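You operate a simulated robot arm through the tools that you are given. There is no shell and no other tool.

You are at the controls of a simulated robot arm. One attempt, no reset.

TASK
Put things in order on the top of the wide steel table. At the end: the white ticket (marked "tart") from the top of the wide steel table is on the white plate; the brown bottle from the top of the wide steel table stands where the green sponge cake stood; the green sponge cake from the top of the wide steel table stands on top of the flat cover; the jar from the top of the wide steel table stands where the white ticket stood; whatever was shut is shut again. Leave all else as you found it, and nothing knocked over.

The check looks at the end state, three seconds after you hand in, the way a careful person would. Anything else that was tipped, shoved, dropped, spilled or broken makes it a failure. Lids that push on must go on centred and level and be pressed home; caps that screw on are set level and turned clockwise until they are tight.

THE ROBOT
A 7-joint arm with a two-finger parallel gripper, fixed in place. Base frame: the origin is at the foot of the arm, x ahead of it, y to its left, z up; the work surface is at about z = 0. Units: m, degrees, N and s.
With the tool pointing down near the work surface it reaches from about 0.24 to 0.62 m from the base axis. Its first joint turns from -66.0 to 66.0 degrees. Payload 2.6 kg.
The tool frame sits at the grasp point between the pads (the TCP): z along the fingers, y along the line on which they close. The tips reach 0.03 m beyond it. The gripper opens to 0.094 m. The fingers are 0.028 m wide and 0.01 m thick; the gripper's body (0.05 by 0.096 m) begins 0.055 m behind the TCP.
Orientation is that of the tool frame in the base frame, as a unit quaternion [x, y, z, w]. With the fingers straight down and closing along the base's y, the tool's x points along the base's -x, its y along +y and its z along -z.

THE INTERFACE
- The arm moves only by the tool apply_moves. Its argument "steps" is a list of rows, each a list of 7 numbers: the turn, a rotation vector about the base's x, y, z in units of 5 degrees (1.0 is 5 degrees), then the shift along the base's x, y, z in units of 50 mm (1.0 is 50 mm), then the finger opening in m, from 0 to 0.094. In form: [[ax, ay, az, tx, ty, tz, jaw], ...]. A call has 1 to 20 rows; each row shifts and turns the commanded pose from where the row before left it. A call with a number of a shift or a turn outside -1 to 1 is refused whole. A row lasts 0.2 s, in which the tool goes at most 0.05 m and 8.6 degrees; a call with a longer step from one row to the next is refused whole, and so is a gripper value outside its range. Where a pose cannot be reached the arm comes as near as it can. A force on the tool above 40 N (or 10 N above the force at the start of the call, whichever is more), or a blocked arm, ends the call early, and 0.2 s more pass. Each finger travels about 0.072 m/s and halts on what it meets, pressing with about 35 N; the grip force reading is that of the motor and also rises with nothing between the fingers. The clock runs only during rows and for 0.2 s after the last one: add rows that do not move to give the fingers time. It gives the time, the measured TCP pose, the force on the tool (base axes), the opening and the grip force at its end, in the units of the frame above (readings bear some noise), with the torque about the TCP (base axes, N m) and any sound that the robot's microphone picked up.
- Cameras (640 x 400 px; columns grow to the right, rows downward): "scene" is fixed at [0.0259, 0.4211, 0.5643]; the picture's right is [-0.87, -0.49, 0.00], its down [-0.28, 0.50, -0.82] and it looks along [0.40, -0.72, -0.57] (base axes); focal length 310 px, centre (320, 200). "wrist" rides on the gripper at [0.076, 0.014, -0.102] in the tool frame; the picture's right is [-0.18, 0.98, 0.00], its down [-0.75, -0.14, -0.64] and it looks along [-0.63, -0.12, 0.77] (tool axes); focal length 243 px, centre (320, 200). There is no depth. A picture from a camera that has moved, and an enlarged one, comes with that camera's place and axes in the base frame and with its lens.
- camera(camera): a new picture of that camera. No time passes.
- inspect(camera, box): a new picture of the part [left, top, right, bottom] of that camera's present view, enlarged. No time passes.
- sign_off(): hands the job in; it is judged then, once.

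Nothing tells you positions but the pictures and the camera data. Unless the task says otherwise, let go and move clear before handing in.

The tools are called as a command line: name --pt "numbers of a row" for each row, then --argument value for the rest, lists and objects as JSON in quotes. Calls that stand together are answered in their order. apply_moves: Moves the arm, as the interface text tells. Its arguments: {"type":"object","properties":{"steps":{"type":"array","items":{"type":"array","items":{"type":"number"}}}},"required":["steps"]} The other tools are called the same way: camera (camera) takes a picture; inspect (camera, box) takes an enlarged picture of a part of a camera's view; sign_off () hands the job in.

At the start:

```text
clock: 0.0
position: [0.3223, -0.2506, 0.346]
tool_rot: [0.0, 1.0, 0.0, 0.0]
wrist_force: [1.3, -0.5, -1.0]
wrist_torque: [0.02, -0.01, 0.01]
gripper_width: 0.0942
finger_force: 0.0
```

scene: 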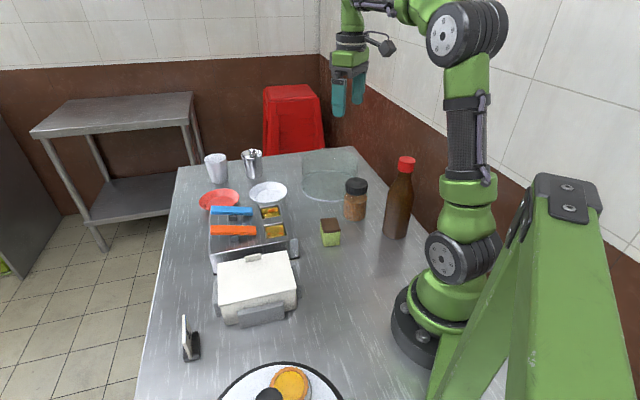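
wrist: 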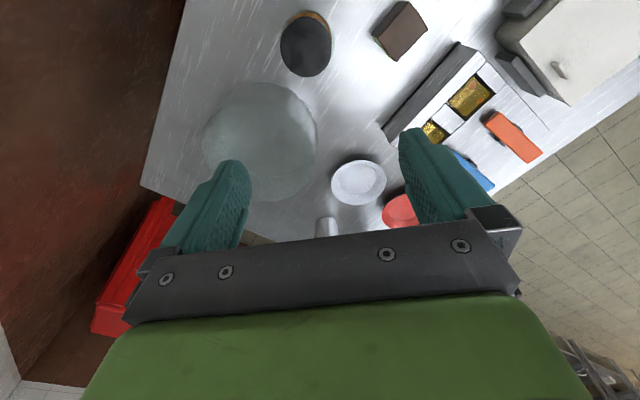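

I see a steel table with a bottle, jar, green cake, a white box with a lid, a tray of pots, plates, a glass dome-like cover, and a ticket in a stand at the left. I'll enlarge the views before moving.

inspect --camera "scene" --box '[180, 130, 440, 290]'

inspect --camera "scene" --box '[130, 230, 390, 400]'

inspect --camera "wrist" --box '[140, 0, 640, 250]'

```text
2.46 times, centred on (310, 210) of scene
camera zoom: at [0.0259, 0.4211, 0.5643], right [-0.87, -0.49, 0.0], down [-0.28, 0.5, -0.82], along [0.4, -0.72, -0.57], focal length 763 px, centre (345, 175)
```

zoom: 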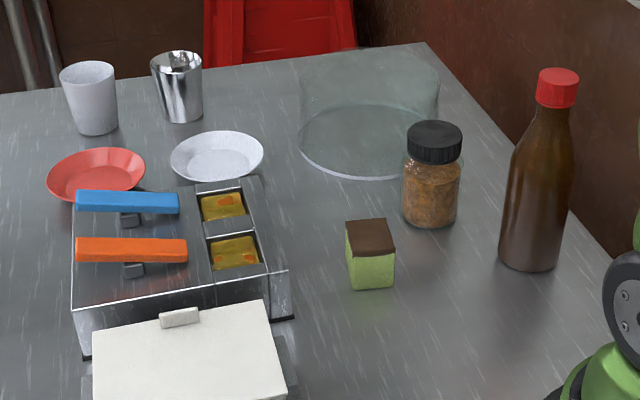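

```text
2.35 times, centred on (260, 315) of scene
camera zoom: at [0.0259, 0.4211, 0.5643], right [-0.87, -0.49, 0.0], down [-0.28, 0.5, -0.82], along [0.4, -0.72, -0.57], focal length 729 px, centre (461, -71)
```

zoom: 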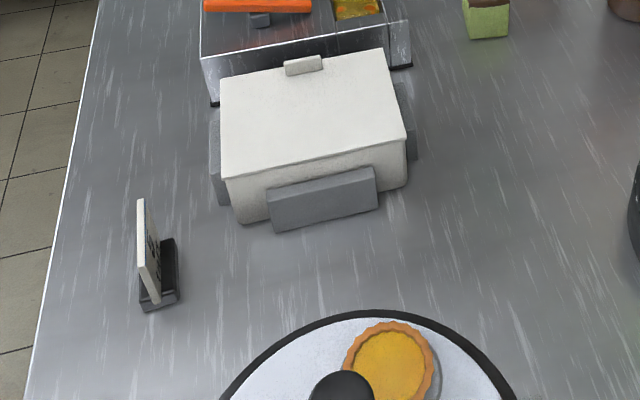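

```text
1.28 times, centred on (390, 125) of wrist
camera zoom: at [0.2463, -0.2366, 0.4481], right [0.18, 0.98, 0.0], down [0.75, -0.14, 0.64], along [0.63, -0.12, -0.77], focal length 311 px, centre (230, 296)
```

zoom: 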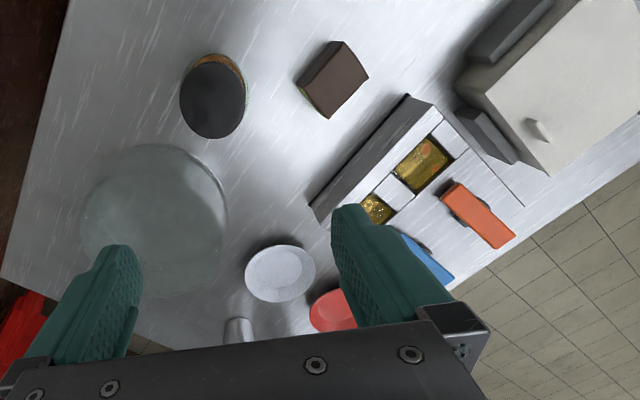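

The flat-topped clear cover sits at the far right and the ticket holder near (0.38, 0.27). I'll swing the arm across at height to look at the left part of the table.

apply_moves --pt "0 0 0 0 0.9 0 0.094" --pt "0 0 0 0 0.9 0 0.094" --pt "0 0 0 0 0.9 0 0.094" --pt "0 0 0 0 0.9 0 0.094" --pt "0 0 0 0 0.9 0 0.094" --pt "0 0 0 0 0.9 0 0.094" --pt "0 0 0 0 0.9 0 0.094" --pt "0 0 0 0 0.9 0 0.094" --pt "0 0 0 0 0 0 0.094"

camera --camera "wrist"

camera --camera "scene"

```text
clock: 2.0
position: [0.3222, 0.1099, 0.3442]
tool_rot: [0.0, 1.0, 0.001, 0.0]
wrist_force: [0.4, -0.3, -0.4]
wrist_torque: [0.0, 0.0, 0.04]
gripper_width: 0.094
finger_force: 0.1
```

```text
taken
camera wrist: at [0.2455, 0.124, 0.4471], right [0.18, 0.98, 0.0], down [0.75, -0.14, 0.64], along [0.63, -0.12, -0.77], focal length 243 px, centre (320, 200)
```

wrist: 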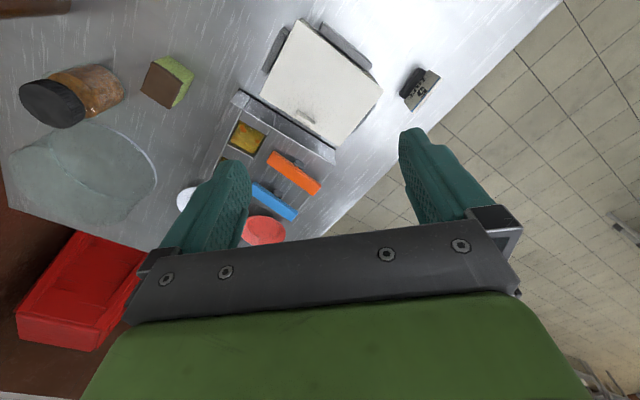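

```text
taken
```

scene: 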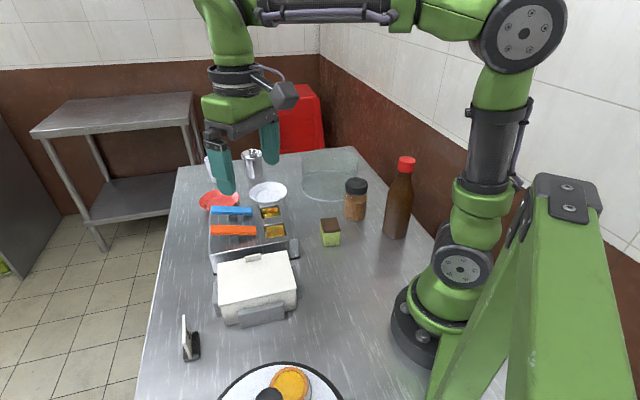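

The ticket stands in a small black holder on the left. I'll enlarge it, and then turn the wrist to look at the near plate.

inspect --camera "wrist" --box '[220, 0, 480, 180]'

apply_moves --pt "0 0 1 -0.1 0 0 0.094" --pt "0 0 1 -0.1 0 0 0.094" --pt "0 0 1 -0.1 0 0 0.094" --pt "0 0 1 -0.1 0 0 0.094" --pt "0 0 1 -0.1 0 0 0.094" --pt "0 0 1 -0.1 0 0 0.094" --pt "0 0 1 -0.1 0 0 0.094" --pt "0 0 1 -0.1 0 0 0.094" --pt "0 0 1 -0.1 0 0 0.094" --pt "0 0 1 -0.1 0 0 0.094" --pt "0 0 1 -0.1 0 0 0.094" --pt "0 0 1 -0.1 0 0 0.094" --pt "0 0 1 -0.1 0 0 0.094" --pt "0 0 1 -0.1 0 0 0.094" --pt "0 0 1 0 0 0 0.094" --pt "0 0 1 0 0 0 0.094" --pt "0 0 0 0 0 0 0.094"

camera --camera "wrist"

```text
2.22 times, centred on (350, 90) of wrist
camera zoom: at [0.2455, 0.124, 0.4471], right [0.18, 0.98, 0.0], down [0.75, -0.14, 0.64], along [0.63, -0.12, -0.77], focal length 539 px, centre (253, 444)
```

zoom: 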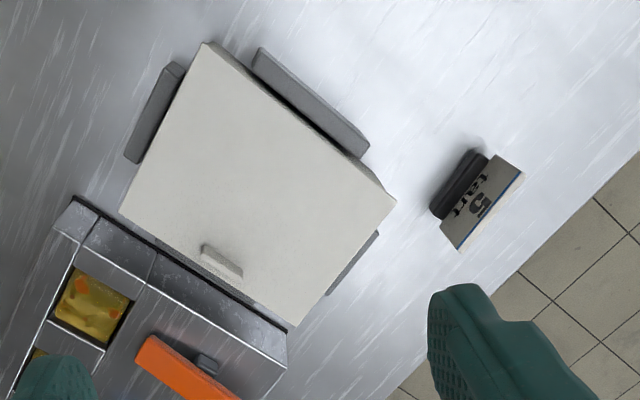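

```text
clock: 5.6
position: [0.2513, 0.1088, 0.3461]
tool_rot: [-0.644, 0.765, 0.0, 0.0]
wrist_force: [-1.6, 0.0, 0.2]
wrist_torque: [0.0, -0.01, -0.01]
gripper_width: 0.0936
finger_force: 0.1
```

```text
taken
camera wrist: at [0.2251, 0.0364, 0.4482], right [-0.94, 0.35, 0.0], down [0.27, 0.72, 0.64], along [0.23, 0.6, -0.77], focal length 243 px, centre (320, 200)
```

wrist: 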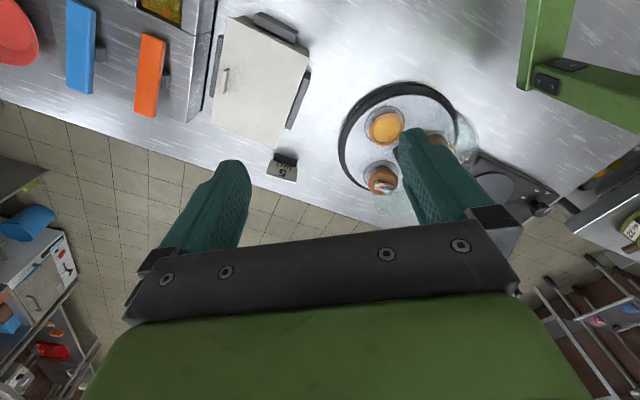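

A domed stand with pastries sits at the near left, with a hot plate behind it. I'll zoom in on both.

inspect --camera "wrist" --box '[300, 40, 620, 240]'

inspect --camera "wrist" --box '[180, 0, 340, 200]'

inspect --camera "scene" --box '[140, 300, 300, 400]'

inspect --camera "scene" --box '[280, 130, 440, 230]'

```text
2.00 times, centred on (460, 140) of wrist
camera zoom: at [0.2251, 0.0364, 0.4482], right [-0.94, 0.35, 0.0], down [0.27, 0.72, 0.64], along [0.23, 0.6, -0.77], focal length 485 px, centre (40, 320)
```

zoom: 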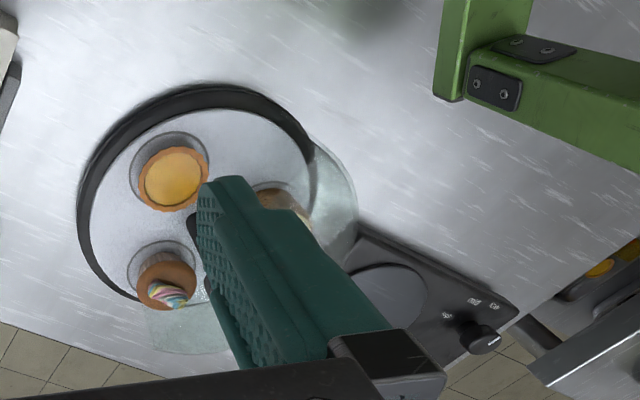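

```text
2.00 times, centred on (260, 100) of wrist
camera zoom: at [0.2251, 0.0364, 0.4482], right [-0.94, 0.35, 0.0], down [0.27, 0.72, 0.64], along [0.23, 0.6, -0.77], focal length 485 px, centre (440, 400)
```

zoom: 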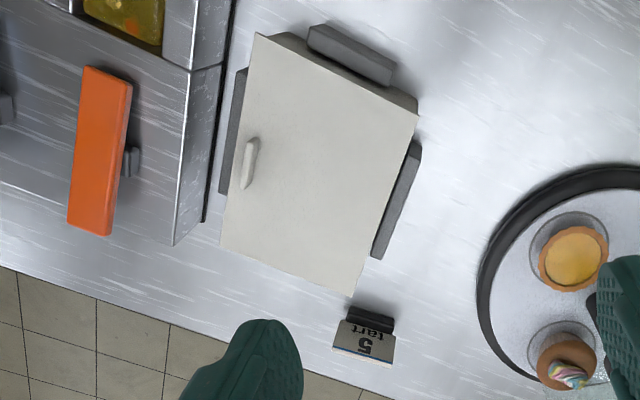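

```text
4.00 times, centred on (220, 350) of scene
camera zoom: at [0.0259, 0.4211, 0.5643], right [-0.87, -0.49, 0.0], down [-0.28, 0.5, -0.82], along [0.4, -0.72, -0.57], focal length 1239 px, centre (720, -400)
```

zoom: 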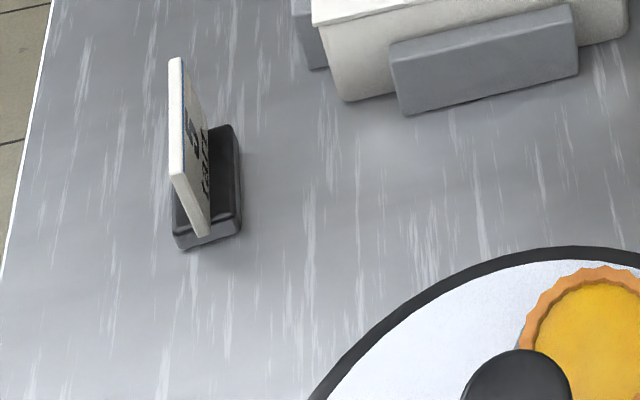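

```text
4.00 times, centred on (360, 180) of scene
camera zoom: at [0.0259, 0.4211, 0.5643], right [-0.87, -0.49, 0.0], down [-0.28, 0.5, -0.82], along [0.4, -0.72, -0.57], focal length 1239 px, centre (160, 280)
```

zoom: 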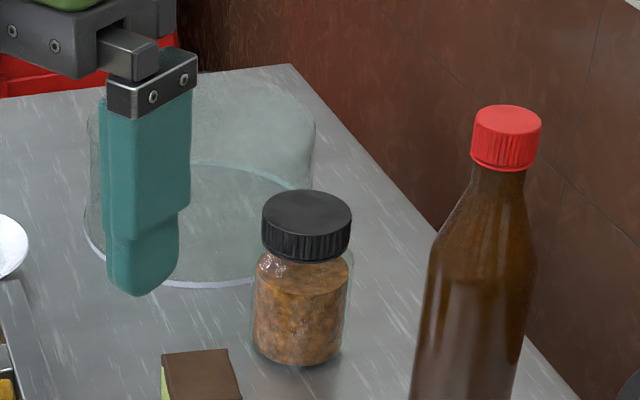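

The ticket is a card slanted in a black foot, reading "tart 5". I'll shift a bit to get an unobstructed look at the domed stand.

apply_moves --pt "0 0 1 -0.5 0.5 0 0.094" --pt "0 0 1 -0.5 0.5 0 0.094" --pt "0 0 1 0 0.5 0 0.094" --pt "0 0 1 0 0 0 0.094" --pt "0 0 0 0 0 0 0.094"

inspect --camera "wrist" --box '[160, 0, 560, 250]'

camera --camera "scene"

```text
clock: 6.8
position: [0.2033, 0.1842, 0.346]
tool_rot: [0.767, -0.642, 0.0, 0.0]
wrist_force: [0.2, -0.2, 0.0]
wrist_torque: [0.03, -0.01, 0.03]
gripper_width: 0.0943
finger_force: 0.0
```

```text
1.60 times, centred on (360, 125) of wrist
camera zoom: at [0.2021, 0.1063, 0.4482], right [-1.0, 0.01, 0.0], down [0.01, 0.77, 0.64], along [0.01, 0.64, -0.77], focal length 388 px, centre (256, 320)
```

zoom: 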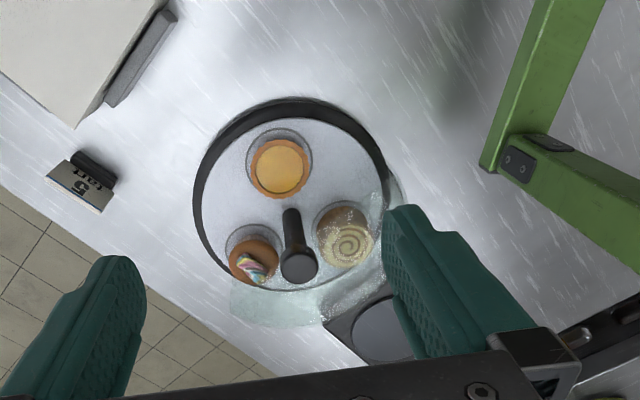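

```text
taken
```

scene: 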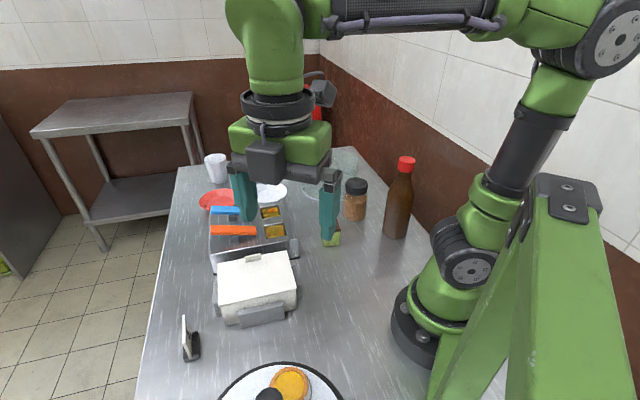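

That stand is closed by a knobbed cover over pastries, so it stays alone; the flat cover is the clear flat-topped cylinder at the far right. I'll swing back to view the white plate, cover, cake, jar and bottle.

apply_moves --pt "0 0 -1 0.5 -0.2 0 0.094" --pt "0 0 -1 0.5 -0.2 0 0.094" --pt "0 0 -1 0.5 -0.2 0 0.094" --pt "0 0 -1 0.3 -0.2 0 0.094" --pt "0 0 -1 0.3 -0.4 0 0.094" --pt "0 0 -1 0.3 -0.4 0 0.094" --pt "0 0 -1 0.3 -0.4 0 0.094" --pt "0 0 -1 0.3 -0.4 0 0.094" --pt "0 0 -1 0 -0.4 0 0.094" --pt "0 0 -1 0 -0.4 0 0.094" --pt "0 0 -1 0 -0.4 0 0.094" --pt "0 0 -1 0 -0.4 0 0.094" --pt "0 0 -1 0 -0.4 0 0.094" --pt "0 0 -1 0 -0.4 0 0.094" --pt "0 0 -1 0 -0.4 0 0.094" --pt "0 0 -1 0 -0.4 0 0.094" --pt "0 0 -1 0 -0.4 0 0.094" --pt "0 0 -1 0 -0.4 0 0.094" --pt "0 0 -1 0 -0.4 0 0.094" --pt "0 0 -1 0 -0.4 0 0.094"

camera --camera "wrist"

inspect --camera "wrist" --box '[160, 0, 480, 240]'

```text
clock: 11.0
position: [0.3526, -0.1764, 0.3447]
tool_rot: [0.0, 1.0, 0.0, 0.0]
wrist_force: [-0.1, -0.3, 0.3]
wrist_torque: [-0.01, 0.0, 0.01]
gripper_width: 0.094
finger_force: 0.0
```

```text
taken
camera wrist: at [0.2759, -0.1618, 0.4479], right [0.19, 0.98, 0.0], down [0.75, -0.14, 0.64], along [0.63, -0.12, -0.77], focal length 243 px, centre (320, 200)
```

wrist: 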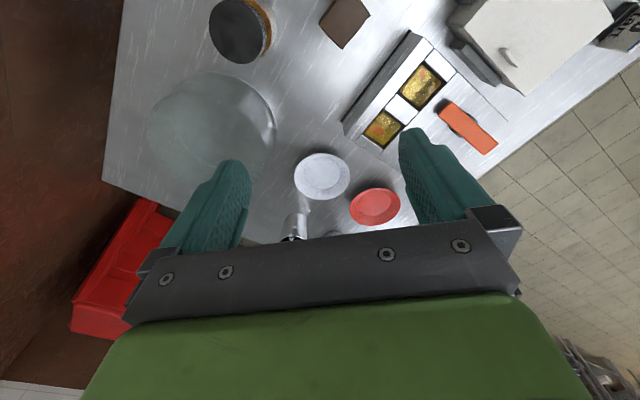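

```text
1.67 times, centred on (320, 120) of wrist
camera zoom: at [0.2759, -0.1618, 0.4479], right [0.19, 0.98, 0.0], down [0.75, -0.14, 0.64], along [0.63, -0.12, -0.77], focal length 404 px, centre (320, 333)
```

zoom: 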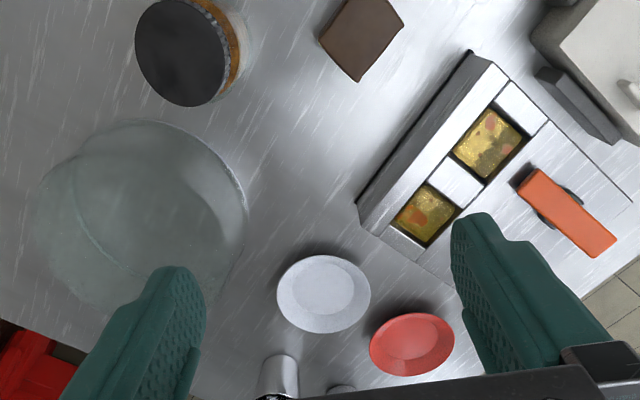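

The white plate is near (0.57, -0.22) and within reach. First I'll go to the ticket for a close look with the wrist turned 45°.

apply_moves --pt "0 0 1 0 0.87 0 0.094" --pt "0 0 1 0 0.87 0 0.094" --pt "0 0 1 0 0.87 0 0.094" --pt "0 0 1 0 0.87 0 0.094" --pt "0 0 1 0 0.87 0 0.094" --pt "0 0 1 0 0.87 0 0.094" --pt "0 0 1 0 0.87 0 0.094" --pt "0 0 1 0 0.87 0 0.094" --pt "0 0 1 0 0.87 0 0.094" --pt "0 0 0 0 0 -0.9 0.094" --pt "0 0 0 0 0 -0.9 0.094" --pt "0 0 0 0 0 -0.9 0.094" --pt "0 0 0 0 0 0 0.094"

camera --camera "wrist"

camera --camera "scene"

```text
clock: 13.8
position: [0.3515, 0.2156, 0.2098]
tool_rot: [-0.382, 0.924, 0.001, 0.0]
wrist_force: [-0.1, 0.1, -0.9]
wrist_torque: [0.01, -0.03, -0.04]
gripper_width: 0.0938
finger_force: 0.1
```

```text
taken
camera wrist: at [0.2879, 0.1718, 0.3129], right [-0.56, 0.83, 0.0], down [0.63, 0.43, 0.64], along [0.53, 0.36, -0.77], focal length 243 px, centre (320, 200)
```

wrist: 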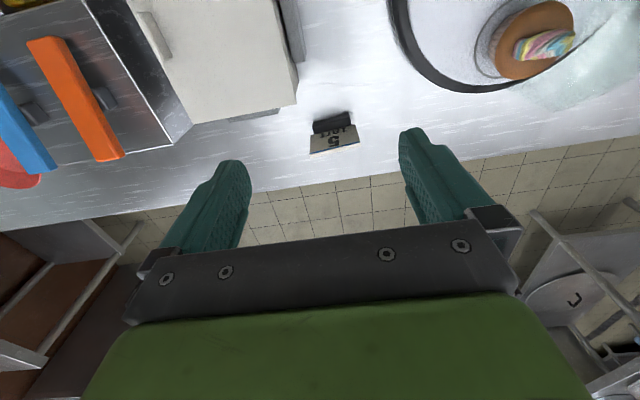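

```text
taken
```

scene: 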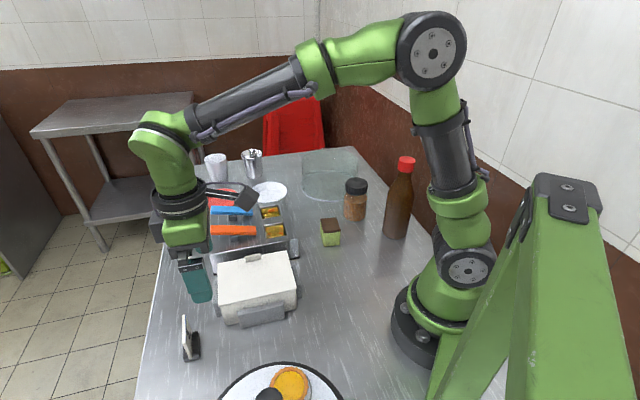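

The ticket is right in view between the fingers; I'll enlarge to measure it.

inspect --camera "wrist" --box '[280, 90, 380, 165]'

inspect --camera "scene" --box '[160, 300, 240, 370]'

```text
5.33 times, centred on (330, 128) of wrist
camera zoom: at [0.2879, 0.1718, 0.3129], right [-0.56, 0.83, 0.0], down [0.63, 0.43, 0.64], along [0.53, 0.36, -0.77], focal length 1294 px, centre (267, 587)
```

zoom: 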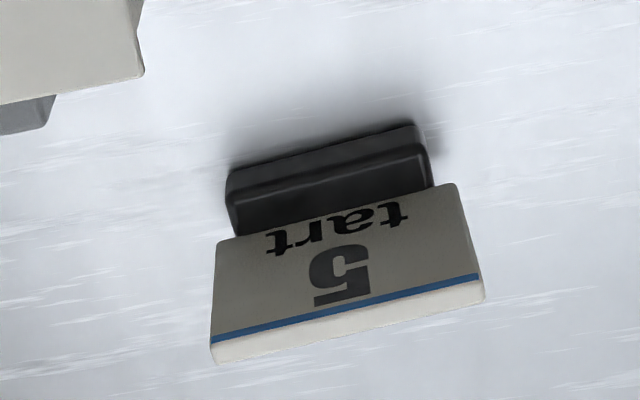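

```text
5.71 times, centred on (200, 335) of scene
camera zoom: at [0.0259, 0.4211, 0.5643], right [-0.87, -0.49, 0.0], down [-0.28, 0.5, -0.82], along [0.4, -0.72, -0.57], focal length 1770 px, centre (1006, -571)
```

zoom: 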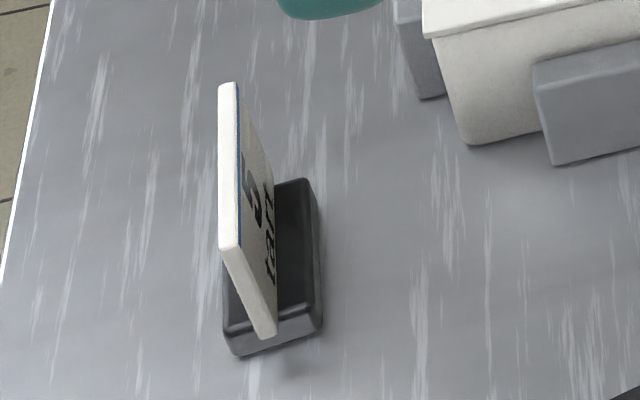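

The ticket's foot centre is about (0.389, 0.262), the card is 60 mm wide and about 76 mm tall. I'll move above it with the fingers straddling its side edges and check.

apply_moves --pt "0 0 0.4 0.36 0.46 0 0.094" --pt "0 0 0.36 0.37 0.47 0 0.094" --pt "0 0 0 0 0 -0.8 0.094" --pt "0 0 0 0 0 -0.8 0.094" --pt "0 0 0 0 0 0 0.094"

inspect --camera "wrist" --box '[160, 0, 520, 250]'

inspect --camera "scene" --box '[140, 240, 300, 370]'

```text
clock: 15.0
position: [0.3886, 0.2633, 0.1309]
tool_rot: [-0.413, 0.911, -0.001, 0.001]
wrist_force: [-0.1, 0.5, -0.4]
wrist_torque: [-0.02, 0.03, 0.0]
gripper_width: 0.0939
finger_force: 0.1
```

```text
1.60 times, centred on (340, 125) of wrist
camera zoom: at [0.3278, 0.2149, 0.2322], right [-0.62, 0.79, 0.0], down [0.6, 0.47, 0.64], along [0.5, 0.4, -0.77], focal length 388 px, centre (288, 320)
```

zoom: 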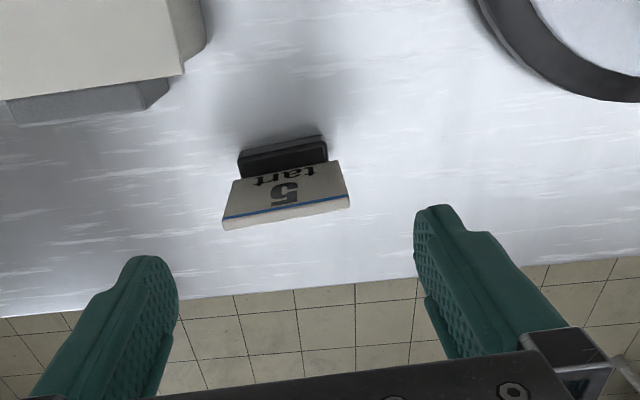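

```text
3.08 times, centred on (220, 305) of scene
camera zoom: at [0.0259, 0.4211, 0.5643], right [-0.87, -0.49, 0.0], down [-0.28, 0.5, -0.82], along [0.4, -0.72, -0.57], focal length 953 px, centre (628, -123)
```

zoom: 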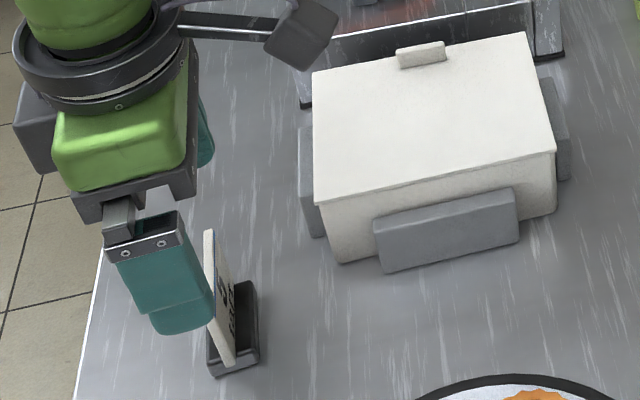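

Alignment is good. I'll descend around the card and close.

apply_moves --pt "0 0 0 -0.04 -0.05 -0.8 0.094" --pt "0 0 0 0 0 -0.9 0.094" --pt "0 0 0 0 0 0 0.094"

inspect --camera "wrist" --box '[160, 0, 520, 250]'

inspect --camera "scene" --box '[140, 240, 300, 370]'

```text
clock: 15.8
position: [0.3867, 0.2605, 0.0458]
tool_rot: [-0.413, 0.911, 0.0, 0.0]
wrist_force: [0.4, -0.2, 0.3]
wrist_torque: [-0.03, 0.03, -0.01]
gripper_width: 0.094
finger_force: 0.1
```

```text
1.60 times, centred on (340, 125) of wrist
camera zoom: at [0.3259, 0.2121, 0.1478], right [-0.62, 0.79, 0.0], down [0.6, 0.47, 0.64], along [0.51, 0.4, -0.77], focal length 388 px, centre (288, 320)
```

zoom: 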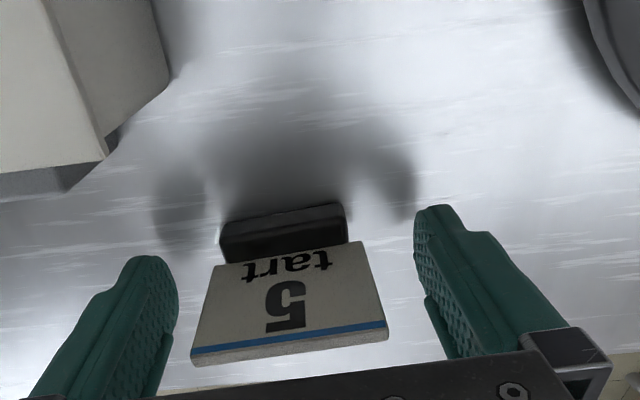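

```text
3.08 times, centred on (220, 305) of scene
camera zoom: at [0.0259, 0.4211, 0.5643], right [-0.87, -0.49, 0.0], down [-0.28, 0.5, -0.82], along [0.4, -0.72, -0.57], focal length 953 px, centre (628, -123)
```

zoom: 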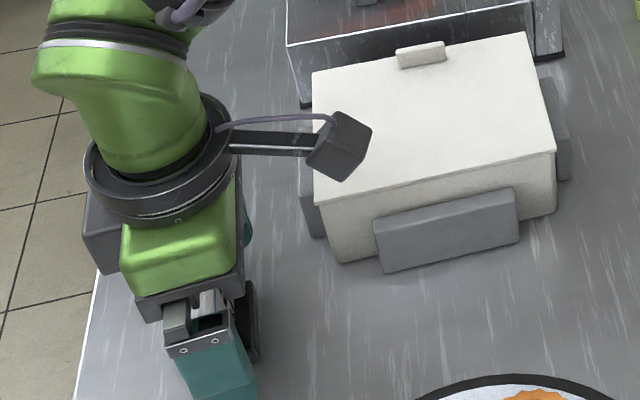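

Centred. Closing on the card's side edges.

apply_moves --pt "0 0 0 0 0 0 0.07" --pt "0 0 0 0 0 0 0.05" --pt "0 0 0 0 0 0 0.05" --pt "0 0 0 0 0 0 0.05"

inspect --camera "wrist" --box '[160, 0, 520, 250]'

```text
clock: 16.8
position: [0.386, 0.2601, 0.0463]
tool_rot: [-0.413, 0.911, 0.0, 0.0]
wrist_force: [0.3, 0.0, 0.0]
wrist_torque: [0.05, 0.02, -0.02]
gripper_width: 0.0595
finger_force: 35.1
```

```text
1.60 times, centred on (340, 125) of wrist
camera zoom: at [0.3259, 0.2121, 0.1482], right [-0.62, 0.79, 0.0], down [0.6, 0.47, 0.64], along [0.5, 0.4, -0.77], focal length 388 px, centre (288, 320)
```

zoom: 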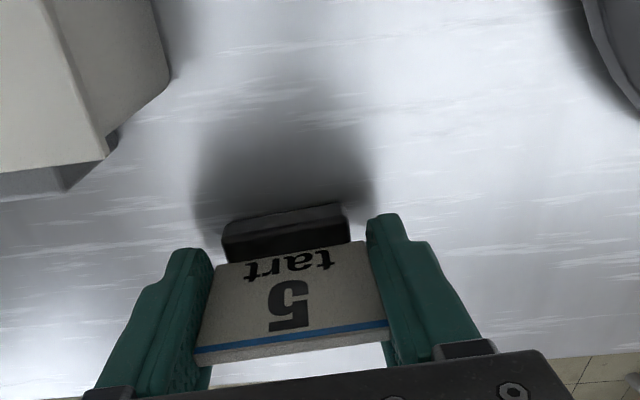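

The card is held at 59.5 mm. I'll lift and check the foot comes with it.

apply_moves --pt "0 0 0 0 0 0.4 0.05" --pt "0 0 0 0 0 0.8 0.05" --pt "0 0 0 0 0 1 0.05" --pt "0 0 0 0 0 1 0.05" --pt "0 0 0 0 0 0.9 0.05" --pt "0 0 0 0 0 0 0.05"

inspect --camera "scene" --box '[120, 170, 320, 370]'

camera --camera "wrist"

```text
clock: 18.2
position: [0.3878, 0.2594, 0.2522]
tool_rot: [-0.413, 0.911, 0.0, -0.001]
wrist_force: [0.0, 0.2, -0.1]
wrist_torque: [0.01, -0.03, -0.02]
gripper_width: 0.0595
finger_force: 35.4
```

```text
2.00 times, centred on (220, 270) of scene
camera zoom: at [0.0259, 0.4211, 0.5643], right [-0.87, -0.49, 0.0], down [-0.28, 0.5, -0.82], along [0.4, -0.72, -0.57], focal length 620 px, centre (520, 60)
```

zoom: 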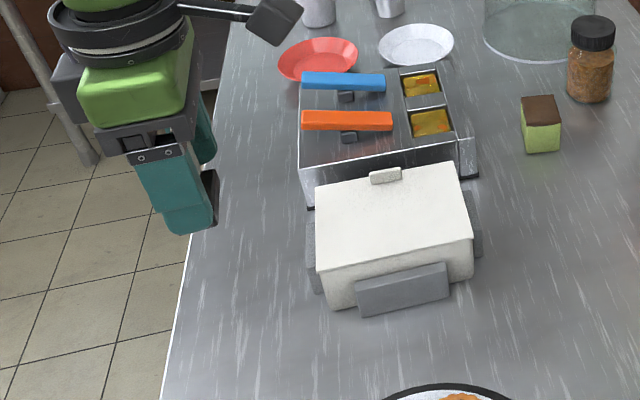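

```text
taken
camera wrist: at [0.3268, 0.2117, 0.3536], right [-0.62, 0.79, 0.0], down [0.6, 0.47, 0.64], along [0.5, 0.4, -0.77], focal length 243 px, centre (320, 200)
```

wrist: 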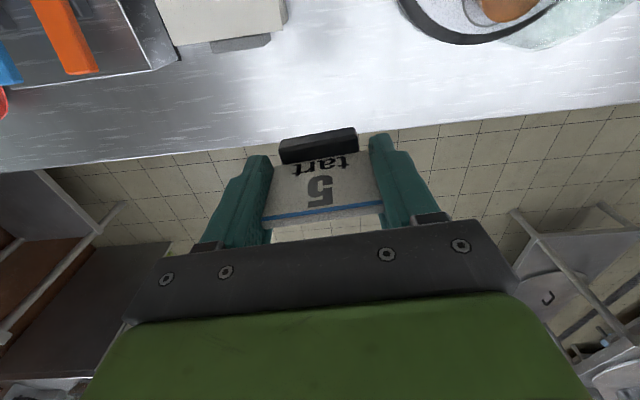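

The ticket came up whole, foot included. I'll carry it at height toward the white plate and straighten the wrist.

apply_moves --pt "0 0 -0.8 0.15 -0.9 0 0.05" --pt "0 0 -0.8 0.15 -0.9 0 0.05" --pt "0 0 -0.8 0.15 -0.9 0 0.05" --pt "0 0 -0.8 0.15 -0.9 0 0.05" --pt "0 0 -0.8 0.15 -0.9 0 0.05" --pt "0 0 -0.8 0.15 -0.9 0 0.05" --pt "0 0 -0.8 0.15 -0.9 0 0.05" --pt "0 0 -0.8 0.15 -0.9 0 0.05" --pt "0 0 -0.8 0.15 -0.9 0 0.05" --pt "0 0 -0.8 0.15 -0.9 0 0.05" --pt "0 0 -0.88 0 0 0 0.05" --pt "0 0 -0.88 0 0 0 0.05" --pt "0 0 0 0 0 0 0.05"

camera --camera "wrist"

camera --camera "scene"

```text
clock: 21.0
position: [0.4615, -0.1907, 0.2508]
tool_rot: [0.001, 1.0, 0.0, 0.0]
wrist_force: [0.9, 0.1, -0.3]
wrist_torque: [-0.02, -0.01, 0.0]
gripper_width: 0.0593
finger_force: 34.8
```

```text
taken
camera wrist: at [0.386, -0.1761, 0.3527], right [0.19, 0.98, 0.0], down [0.75, -0.14, 0.64], along [0.63, -0.12, -0.77], focal length 243 px, centre (320, 200)
```

wrist: 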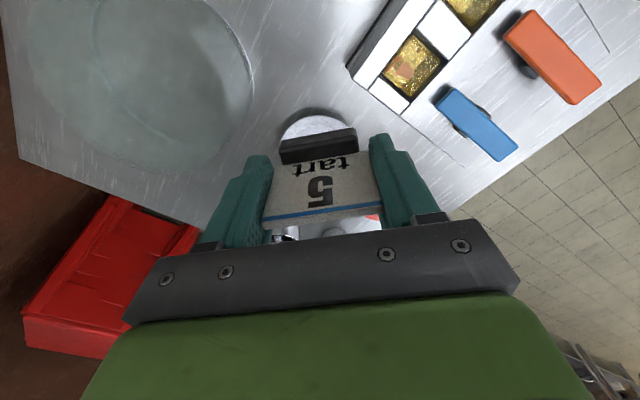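

```text
taken
```

scene: 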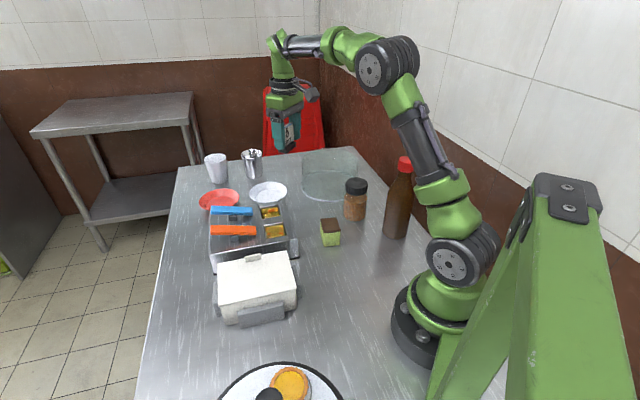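

The plate is partly hidden by the held ticket. I'll go forward a little to see it above the ticket in the wrist view.

apply_moves --pt "0 0 0 0.8 -0.1 0 0.05" --pt "0 0 0 0.8 -0.1 0 0.05" --pt "0 0 0 0 0 0 0.05"

inspect --camera "wrist" --box '[160, 0, 480, 200]'

inspect --camera "scene" --box '[180, 130, 340, 230]'

```text
clock: 21.8
position: [0.5405, -0.2013, 0.2498]
tool_rot: [-0.001, 1.0, 0.0, -0.001]
wrist_force: [0.2, -0.1, 0.1]
wrist_torque: [-0.02, 0.01, -0.01]
gripper_width: 0.0596
finger_force: 35.2
```

```text
2.00 times, centred on (320, 100) of wrist
camera zoom: at [0.4648, -0.1863, 0.3524], right [0.18, 0.98, 0.0], down [0.75, -0.14, 0.64], along [0.63, -0.12, -0.77], focal length 485 px, centre (320, 400)
```

zoom: 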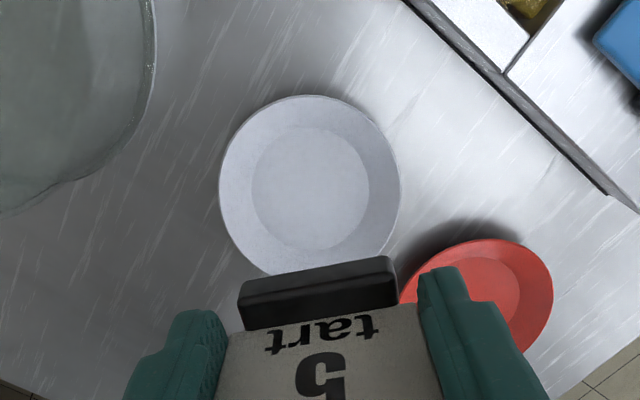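

```text
4.00 times, centred on (260, 180) of scene
camera zoom: at [0.0259, 0.4211, 0.5643], right [-0.87, -0.49, 0.0], down [-0.28, 0.5, -0.82], along [0.4, -0.72, -0.57], focal length 1239 px, centre (560, 280)
```

zoom: 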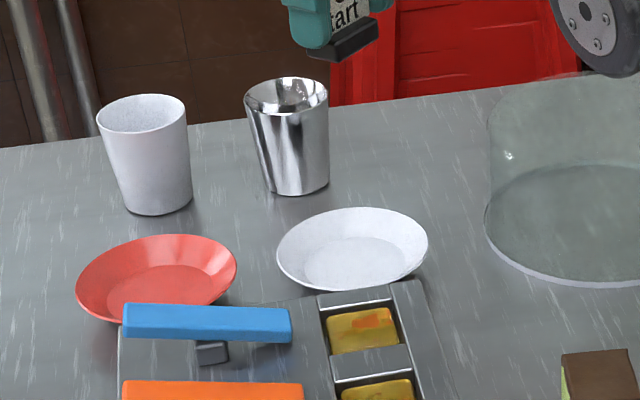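

The plate's flat well is centred at about (0.561, -0.211) with a 40 mm radius. I'll move over it and lower.

apply_moves --pt "0 0 0 0.37 -0.18 0 0.05" --pt "0 0 0 0 0 -1 0.05" --pt "0 0 0 0 0 -1 0.05" --pt "0 0 0 0 0 -0.8 0.05" --pt "0 0 0 0 0 0 0.05" --pt "0 0 0 0 0 0 0.05"

inspect --camera "wrist" --box '[160, 0, 480, 200]'

inspect --camera "scene" --box '[180, 130, 340, 230]'

```text
clock: 23.2
position: [0.5416, -0.201, 0.1107]
tool_rot: [0.001, 1.0, 0.0, 0.0]
wrist_force: [-0.2, -1.0, 0.1]
wrist_torque: [-0.01, -0.03, -0.02]
gripper_width: 0.0594
finger_force: 34.4
out of reach, approached as far as the arm can: row 1
```

```text
2.00 times, centred on (320, 100) of wrist
camera zoom: at [0.4656, -0.1864, 0.2125], right [0.18, 0.98, 0.0], down [0.75, -0.14, 0.64], along [0.63, -0.12, -0.77], focal length 485 px, centre (320, 400)
```

zoom: 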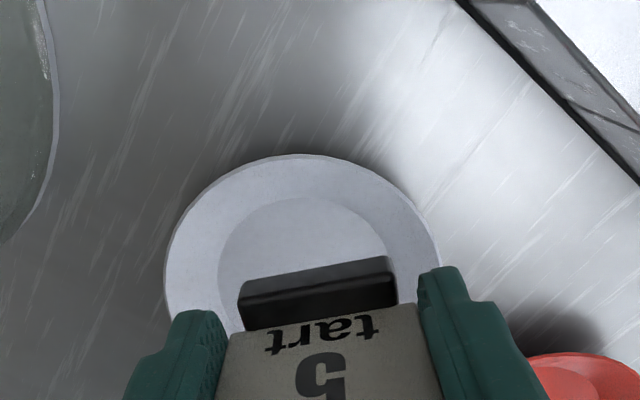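

```text
4.00 times, centred on (260, 180) of scene
camera zoom: at [0.0259, 0.4211, 0.5643], right [-0.87, -0.49, 0.0], down [-0.28, 0.5, -0.82], along [0.4, -0.72, -0.57], focal length 1239 px, centre (560, 280)
```

zoom: 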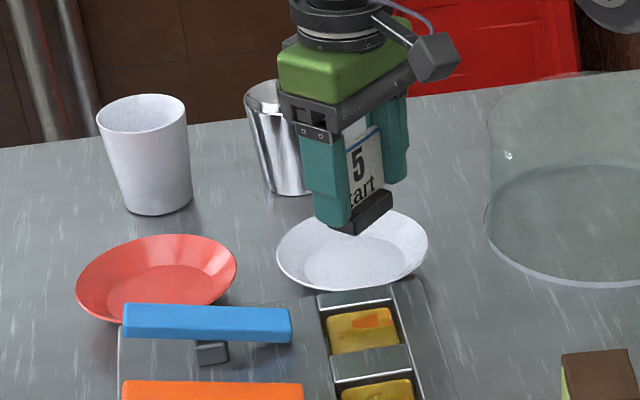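

The forward shift was beyond reach at that height; now lower, I'll retry the small shift.

apply_moves --pt "0 0 0 0.16 -0.09 0 0.05" --pt "0 0 0 0.16 -0.09 0 0.05" --pt "0 0 0 0 0 0 0.05"

inspect --camera "wrist" --box '[160, 0, 480, 200]'

```text
clock: 24.0
position: [0.5572, -0.2098, 0.1105]
tool_rot: [0.0, 1.0, 0.0, 0.0]
wrist_force: [0.0, 0.3, -0.5]
wrist_torque: [0.01, 0.04, 0.0]
gripper_width: 0.059
finger_force: 34.9
```

```text
2.00 times, centred on (320, 100) of wrist
camera zoom: at [0.4814, -0.1954, 0.2128], right [0.18, 0.98, 0.0], down [0.75, -0.14, 0.64], along [0.63, -0.12, -0.77], focal length 485 px, centre (320, 400)
```

zoom: 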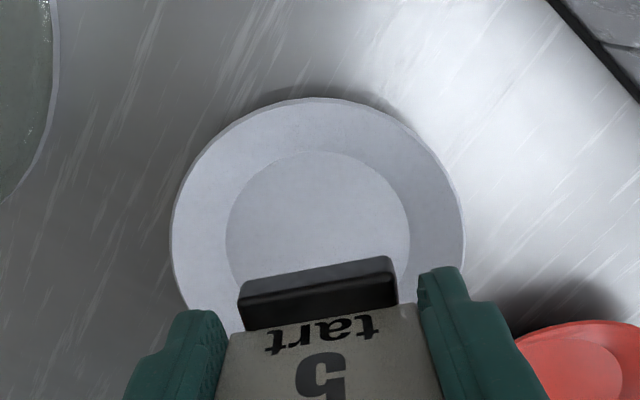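

Now centred over the well. Lowering to just above the plate.

apply_moves --pt "0 0 0 -0.05 0 -0.5 0.05" --pt "0 0 0 0 0 -0.5 0.05" --pt "0 0 0 0 0 0 0.05"

inspect --camera "wrist" --box '[160, 0, 480, 200]'

inspect --camera "scene" --box '[200, 140, 320, 215]'

```text
clock: 24.8
position: [0.5552, -0.2093, 0.0619]
tool_rot: [0.0, 1.0, -0.001, 0.0]
wrist_force: [-0.4, -0.8, -0.6]
wrist_torque: [0.02, 0.0, -0.01]
gripper_width: 0.0592
finger_force: 35.1
```

```text
2.00 times, centred on (320, 100) of wrist
camera zoom: at [0.4787, -0.1952, 0.1628], right [0.18, 0.98, 0.0], down [0.75, -0.14, 0.64], along [0.63, -0.12, -0.77], focal length 485 px, centre (320, 400)
```

zoom: 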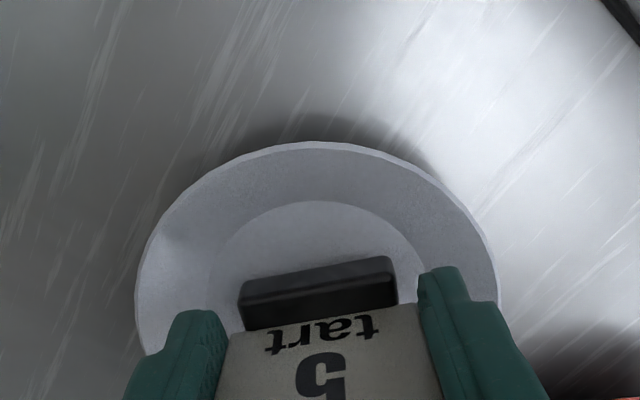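

```text
5.33 times, centred on (260, 178) of scene
camera zoom: at [0.0259, 0.4211, 0.5643], right [-0.87, -0.49, 0.0], down [-0.28, 0.5, -0.82], along [0.4, -0.72, -0.57], focal length 1652 px, centre (640, 320)
```

zoom: 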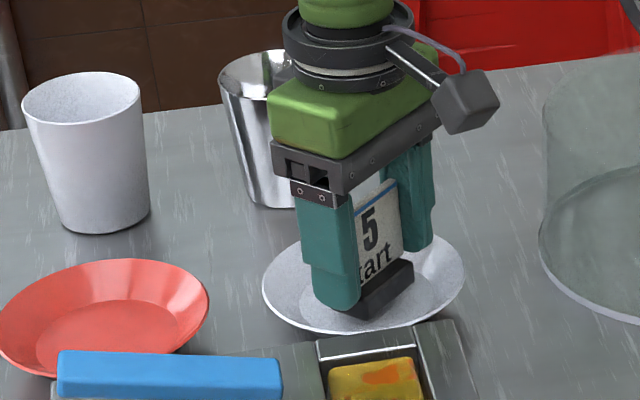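

It hangs just above the well. Lowering in millimetre steps watching the force.

apply_moves --pt "0 0 0 0 0 -0.06 0.05" --pt "0 0 0 0 0 -0.06 0.05" --pt "0 0 0 0 0 0 0.05"

apply_moves --pt "0 0 0 0 0 -0.04 0.05" --pt "0 0 0 0 0 0 0.05"

apply_moves --pt "0 0 0 0 0 -0.03 0.05" --pt "0 0 0 0 0 0 0.05"

```text
clock: 25.6
position: [0.5539, -0.2101, 0.0553]
tool_rot: [0.0, 1.0, -0.001, 0.001]
wrist_force: [-0.9, -1.2, 1.1]
wrist_torque: [-0.02, -0.01, 0.04]
gripper_width: 0.0593
finger_force: 35.1
```

```text
clock: 26.2
position: [0.5557, -0.209, 0.055]
tool_rot: [0.0, 1.0, -0.001, 0.002]
wrist_force: [-3.6, 1.4, 16.1]
wrist_torque: [0.03, 0.12, -0.03]
gripper_width: 0.0596
finger_force: 34.9
```

```text
clock: 26.8
position: [0.5551, -0.2097, 0.0544]
tool_rot: [0.0, 1.0, -0.001, 0.003]
wrist_force: [-5.3, 1.2, 29.1]
wrist_torque: [0.1, 0.2, -0.02]
gripper_width: 0.0594
finger_force: 35.1
```

Contact is made on the plate. I'll ease the pressure off and check, then open slightly.

apply_moves --pt "0 0 0 0 0 -0.0 0.05" --pt "0 0 0 0 0 0.055 0.05" --pt "0 0 0 0 0 0 0.05"

inspect --camera "wrist" --box '[160, 0, 480, 200]'

inspect --camera "scene" --box '[200, 140, 320, 215]'

```text
clock: 27.6
position: [0.5553, -0.2101, 0.055]
tool_rot: [0.001, 1.0, -0.001, 0.001]
wrist_force: [3.9, -2.5, 15.7]
wrist_torque: [-0.1, -0.32, 0.02]
gripper_width: 0.0593
finger_force: 35.0
```

```text
2.00 times, centred on (320, 100) of wrist
camera zoom: at [0.4794, -0.1951, 0.1567], right [0.18, 0.98, 0.0], down [0.75, -0.14, 0.64], along [0.63, -0.12, -0.77], focal length 485 px, centre (320, 400)
```

zoom: 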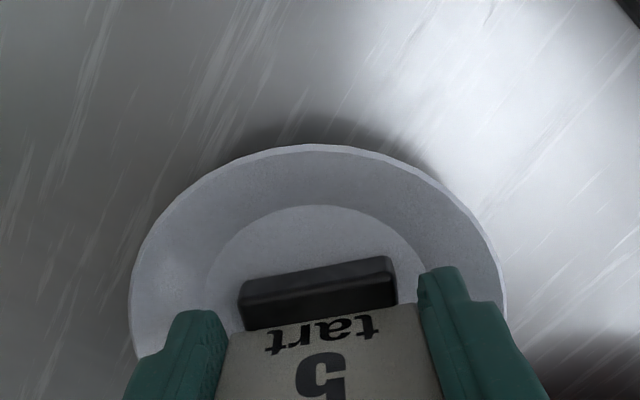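

```text
5.33 times, centred on (260, 178) of scene
camera zoom: at [0.0258, 0.4211, 0.5643], right [-0.87, -0.49, 0.0], down [-0.28, 0.5, -0.82], along [0.4, -0.72, -0.57], focal length 1652 px, centre (640, 320)
```

zoom: 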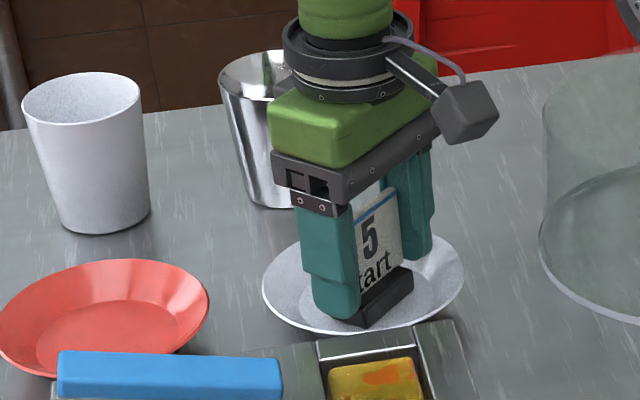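

Still about 16 N of push; easing off a bit more, then opening a little.

apply_moves --pt "0 0 0 0 0 0.04 0.05" --pt "0 0 0 0 0 0 0.05"

```text
clock: 28.2
position: [0.5547, -0.2086, 0.0546]
tool_rot: [0.0, 1.0, 0.001, -0.001]
wrist_force: [1.6, -0.8, 7.4]
wrist_torque: [-0.07, -0.14, 0.0]
gripper_width: 0.0592
finger_force: 34.9
```

apply_moves --pt "0 0 0 0 0 0.02 0.05" --pt "0 0 0 0 0 0 0.062" --pt "0 0 0 0 0 0 0.068" --pt "0 0 0 0 0 0 0.072" --pt "0 0 0 0 0 0 0.072"

inspect --camera "wrist" --box '[160, 0, 480, 200]'

inspect --camera "scene" --box '[200, 140, 320, 215]'

```text
clock: 29.4
position: [0.5543, -0.2108, 0.0561]
tool_rot: [0.0, 1.0, -0.001, 0.0]
wrist_force: [0.1, 0.3, -0.1]
wrist_torque: [0.02, 0.01, -0.01]
gripper_width: 0.0722
finger_force: 0.0
```

```text
2.00 times, centred on (320, 100) of wrist
camera zoom: at [0.4791, -0.1951, 0.1588], right [0.18, 0.98, 0.0], down [0.75, -0.14, 0.64], along [0.63, -0.12, -0.77], focal length 485 px, centre (320, 400)
```

zoom: 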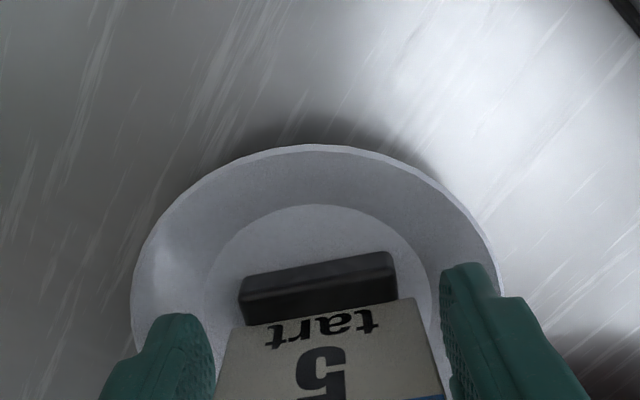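

```text
5.33 times, centred on (260, 178) of scene
camera zoom: at [0.0259, 0.4211, 0.5643], right [-0.87, -0.49, 0.0], down [-0.28, 0.5, -0.82], along [0.4, -0.72, -0.57], focal length 1652 px, centre (640, 320)
```

zoom: 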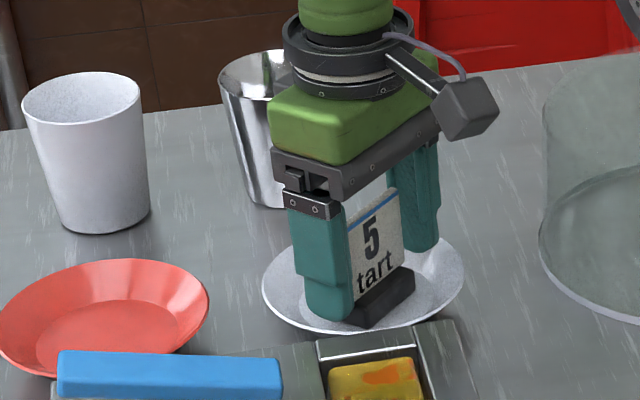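

The ticket stands by itself in the plate. Rising clear and then drawing back.

apply_moves --pt "0 0 0 0 0 0.4 0.074" --pt "0 0 0 0 0 0.8 0.074" --pt "0 0 0 0 0 0.8 0.074" --pt "0 0 0 -0.8 0 0.6 0.094" --pt "0 0 0 -1 0 0.6 0.094" --pt "0 0 0 -1 -0.2 0.6 0.094" --pt "0 0 0 0 0 0 0.094"

camera --camera "wrist"

inspect --camera "scene" --box '[180, 130, 340, 230]'

```text
refused: row 5 steps farther than a row can; nothing moved
```

```text
taken
camera wrist: at [0.4791, -0.1951, 0.1588], right [0.18, 0.98, 0.0], down [0.75, -0.14, 0.64], along [0.63, -0.12, -0.77], focal length 243 px, centre (320, 200)
```

wrist: 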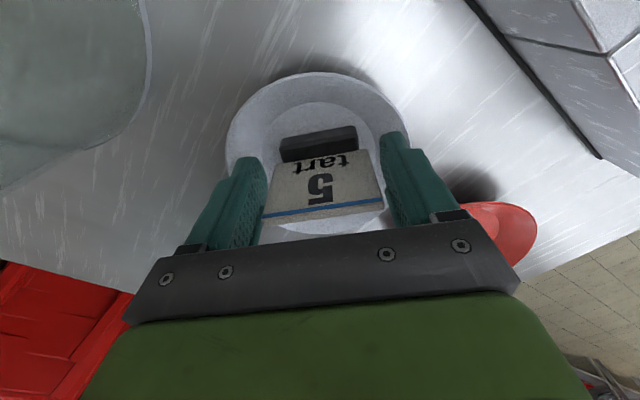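

```text
4.00 times, centred on (260, 180) of scene
camera zoom: at [0.0259, 0.4211, 0.5643], right [-0.87, -0.49, 0.0], down [-0.28, 0.5, -0.82], along [0.4, -0.72, -0.57], focal length 1239 px, centre (560, 280)
```

zoom: 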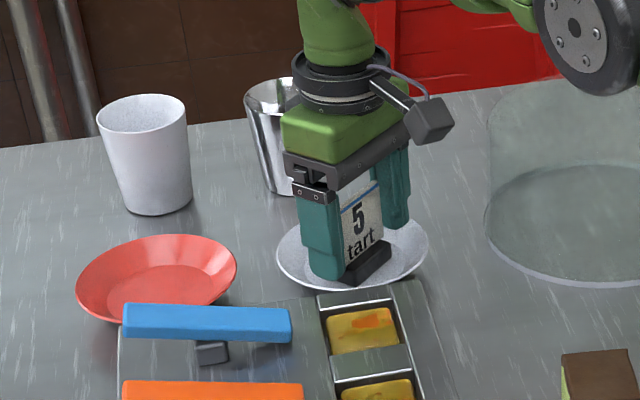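

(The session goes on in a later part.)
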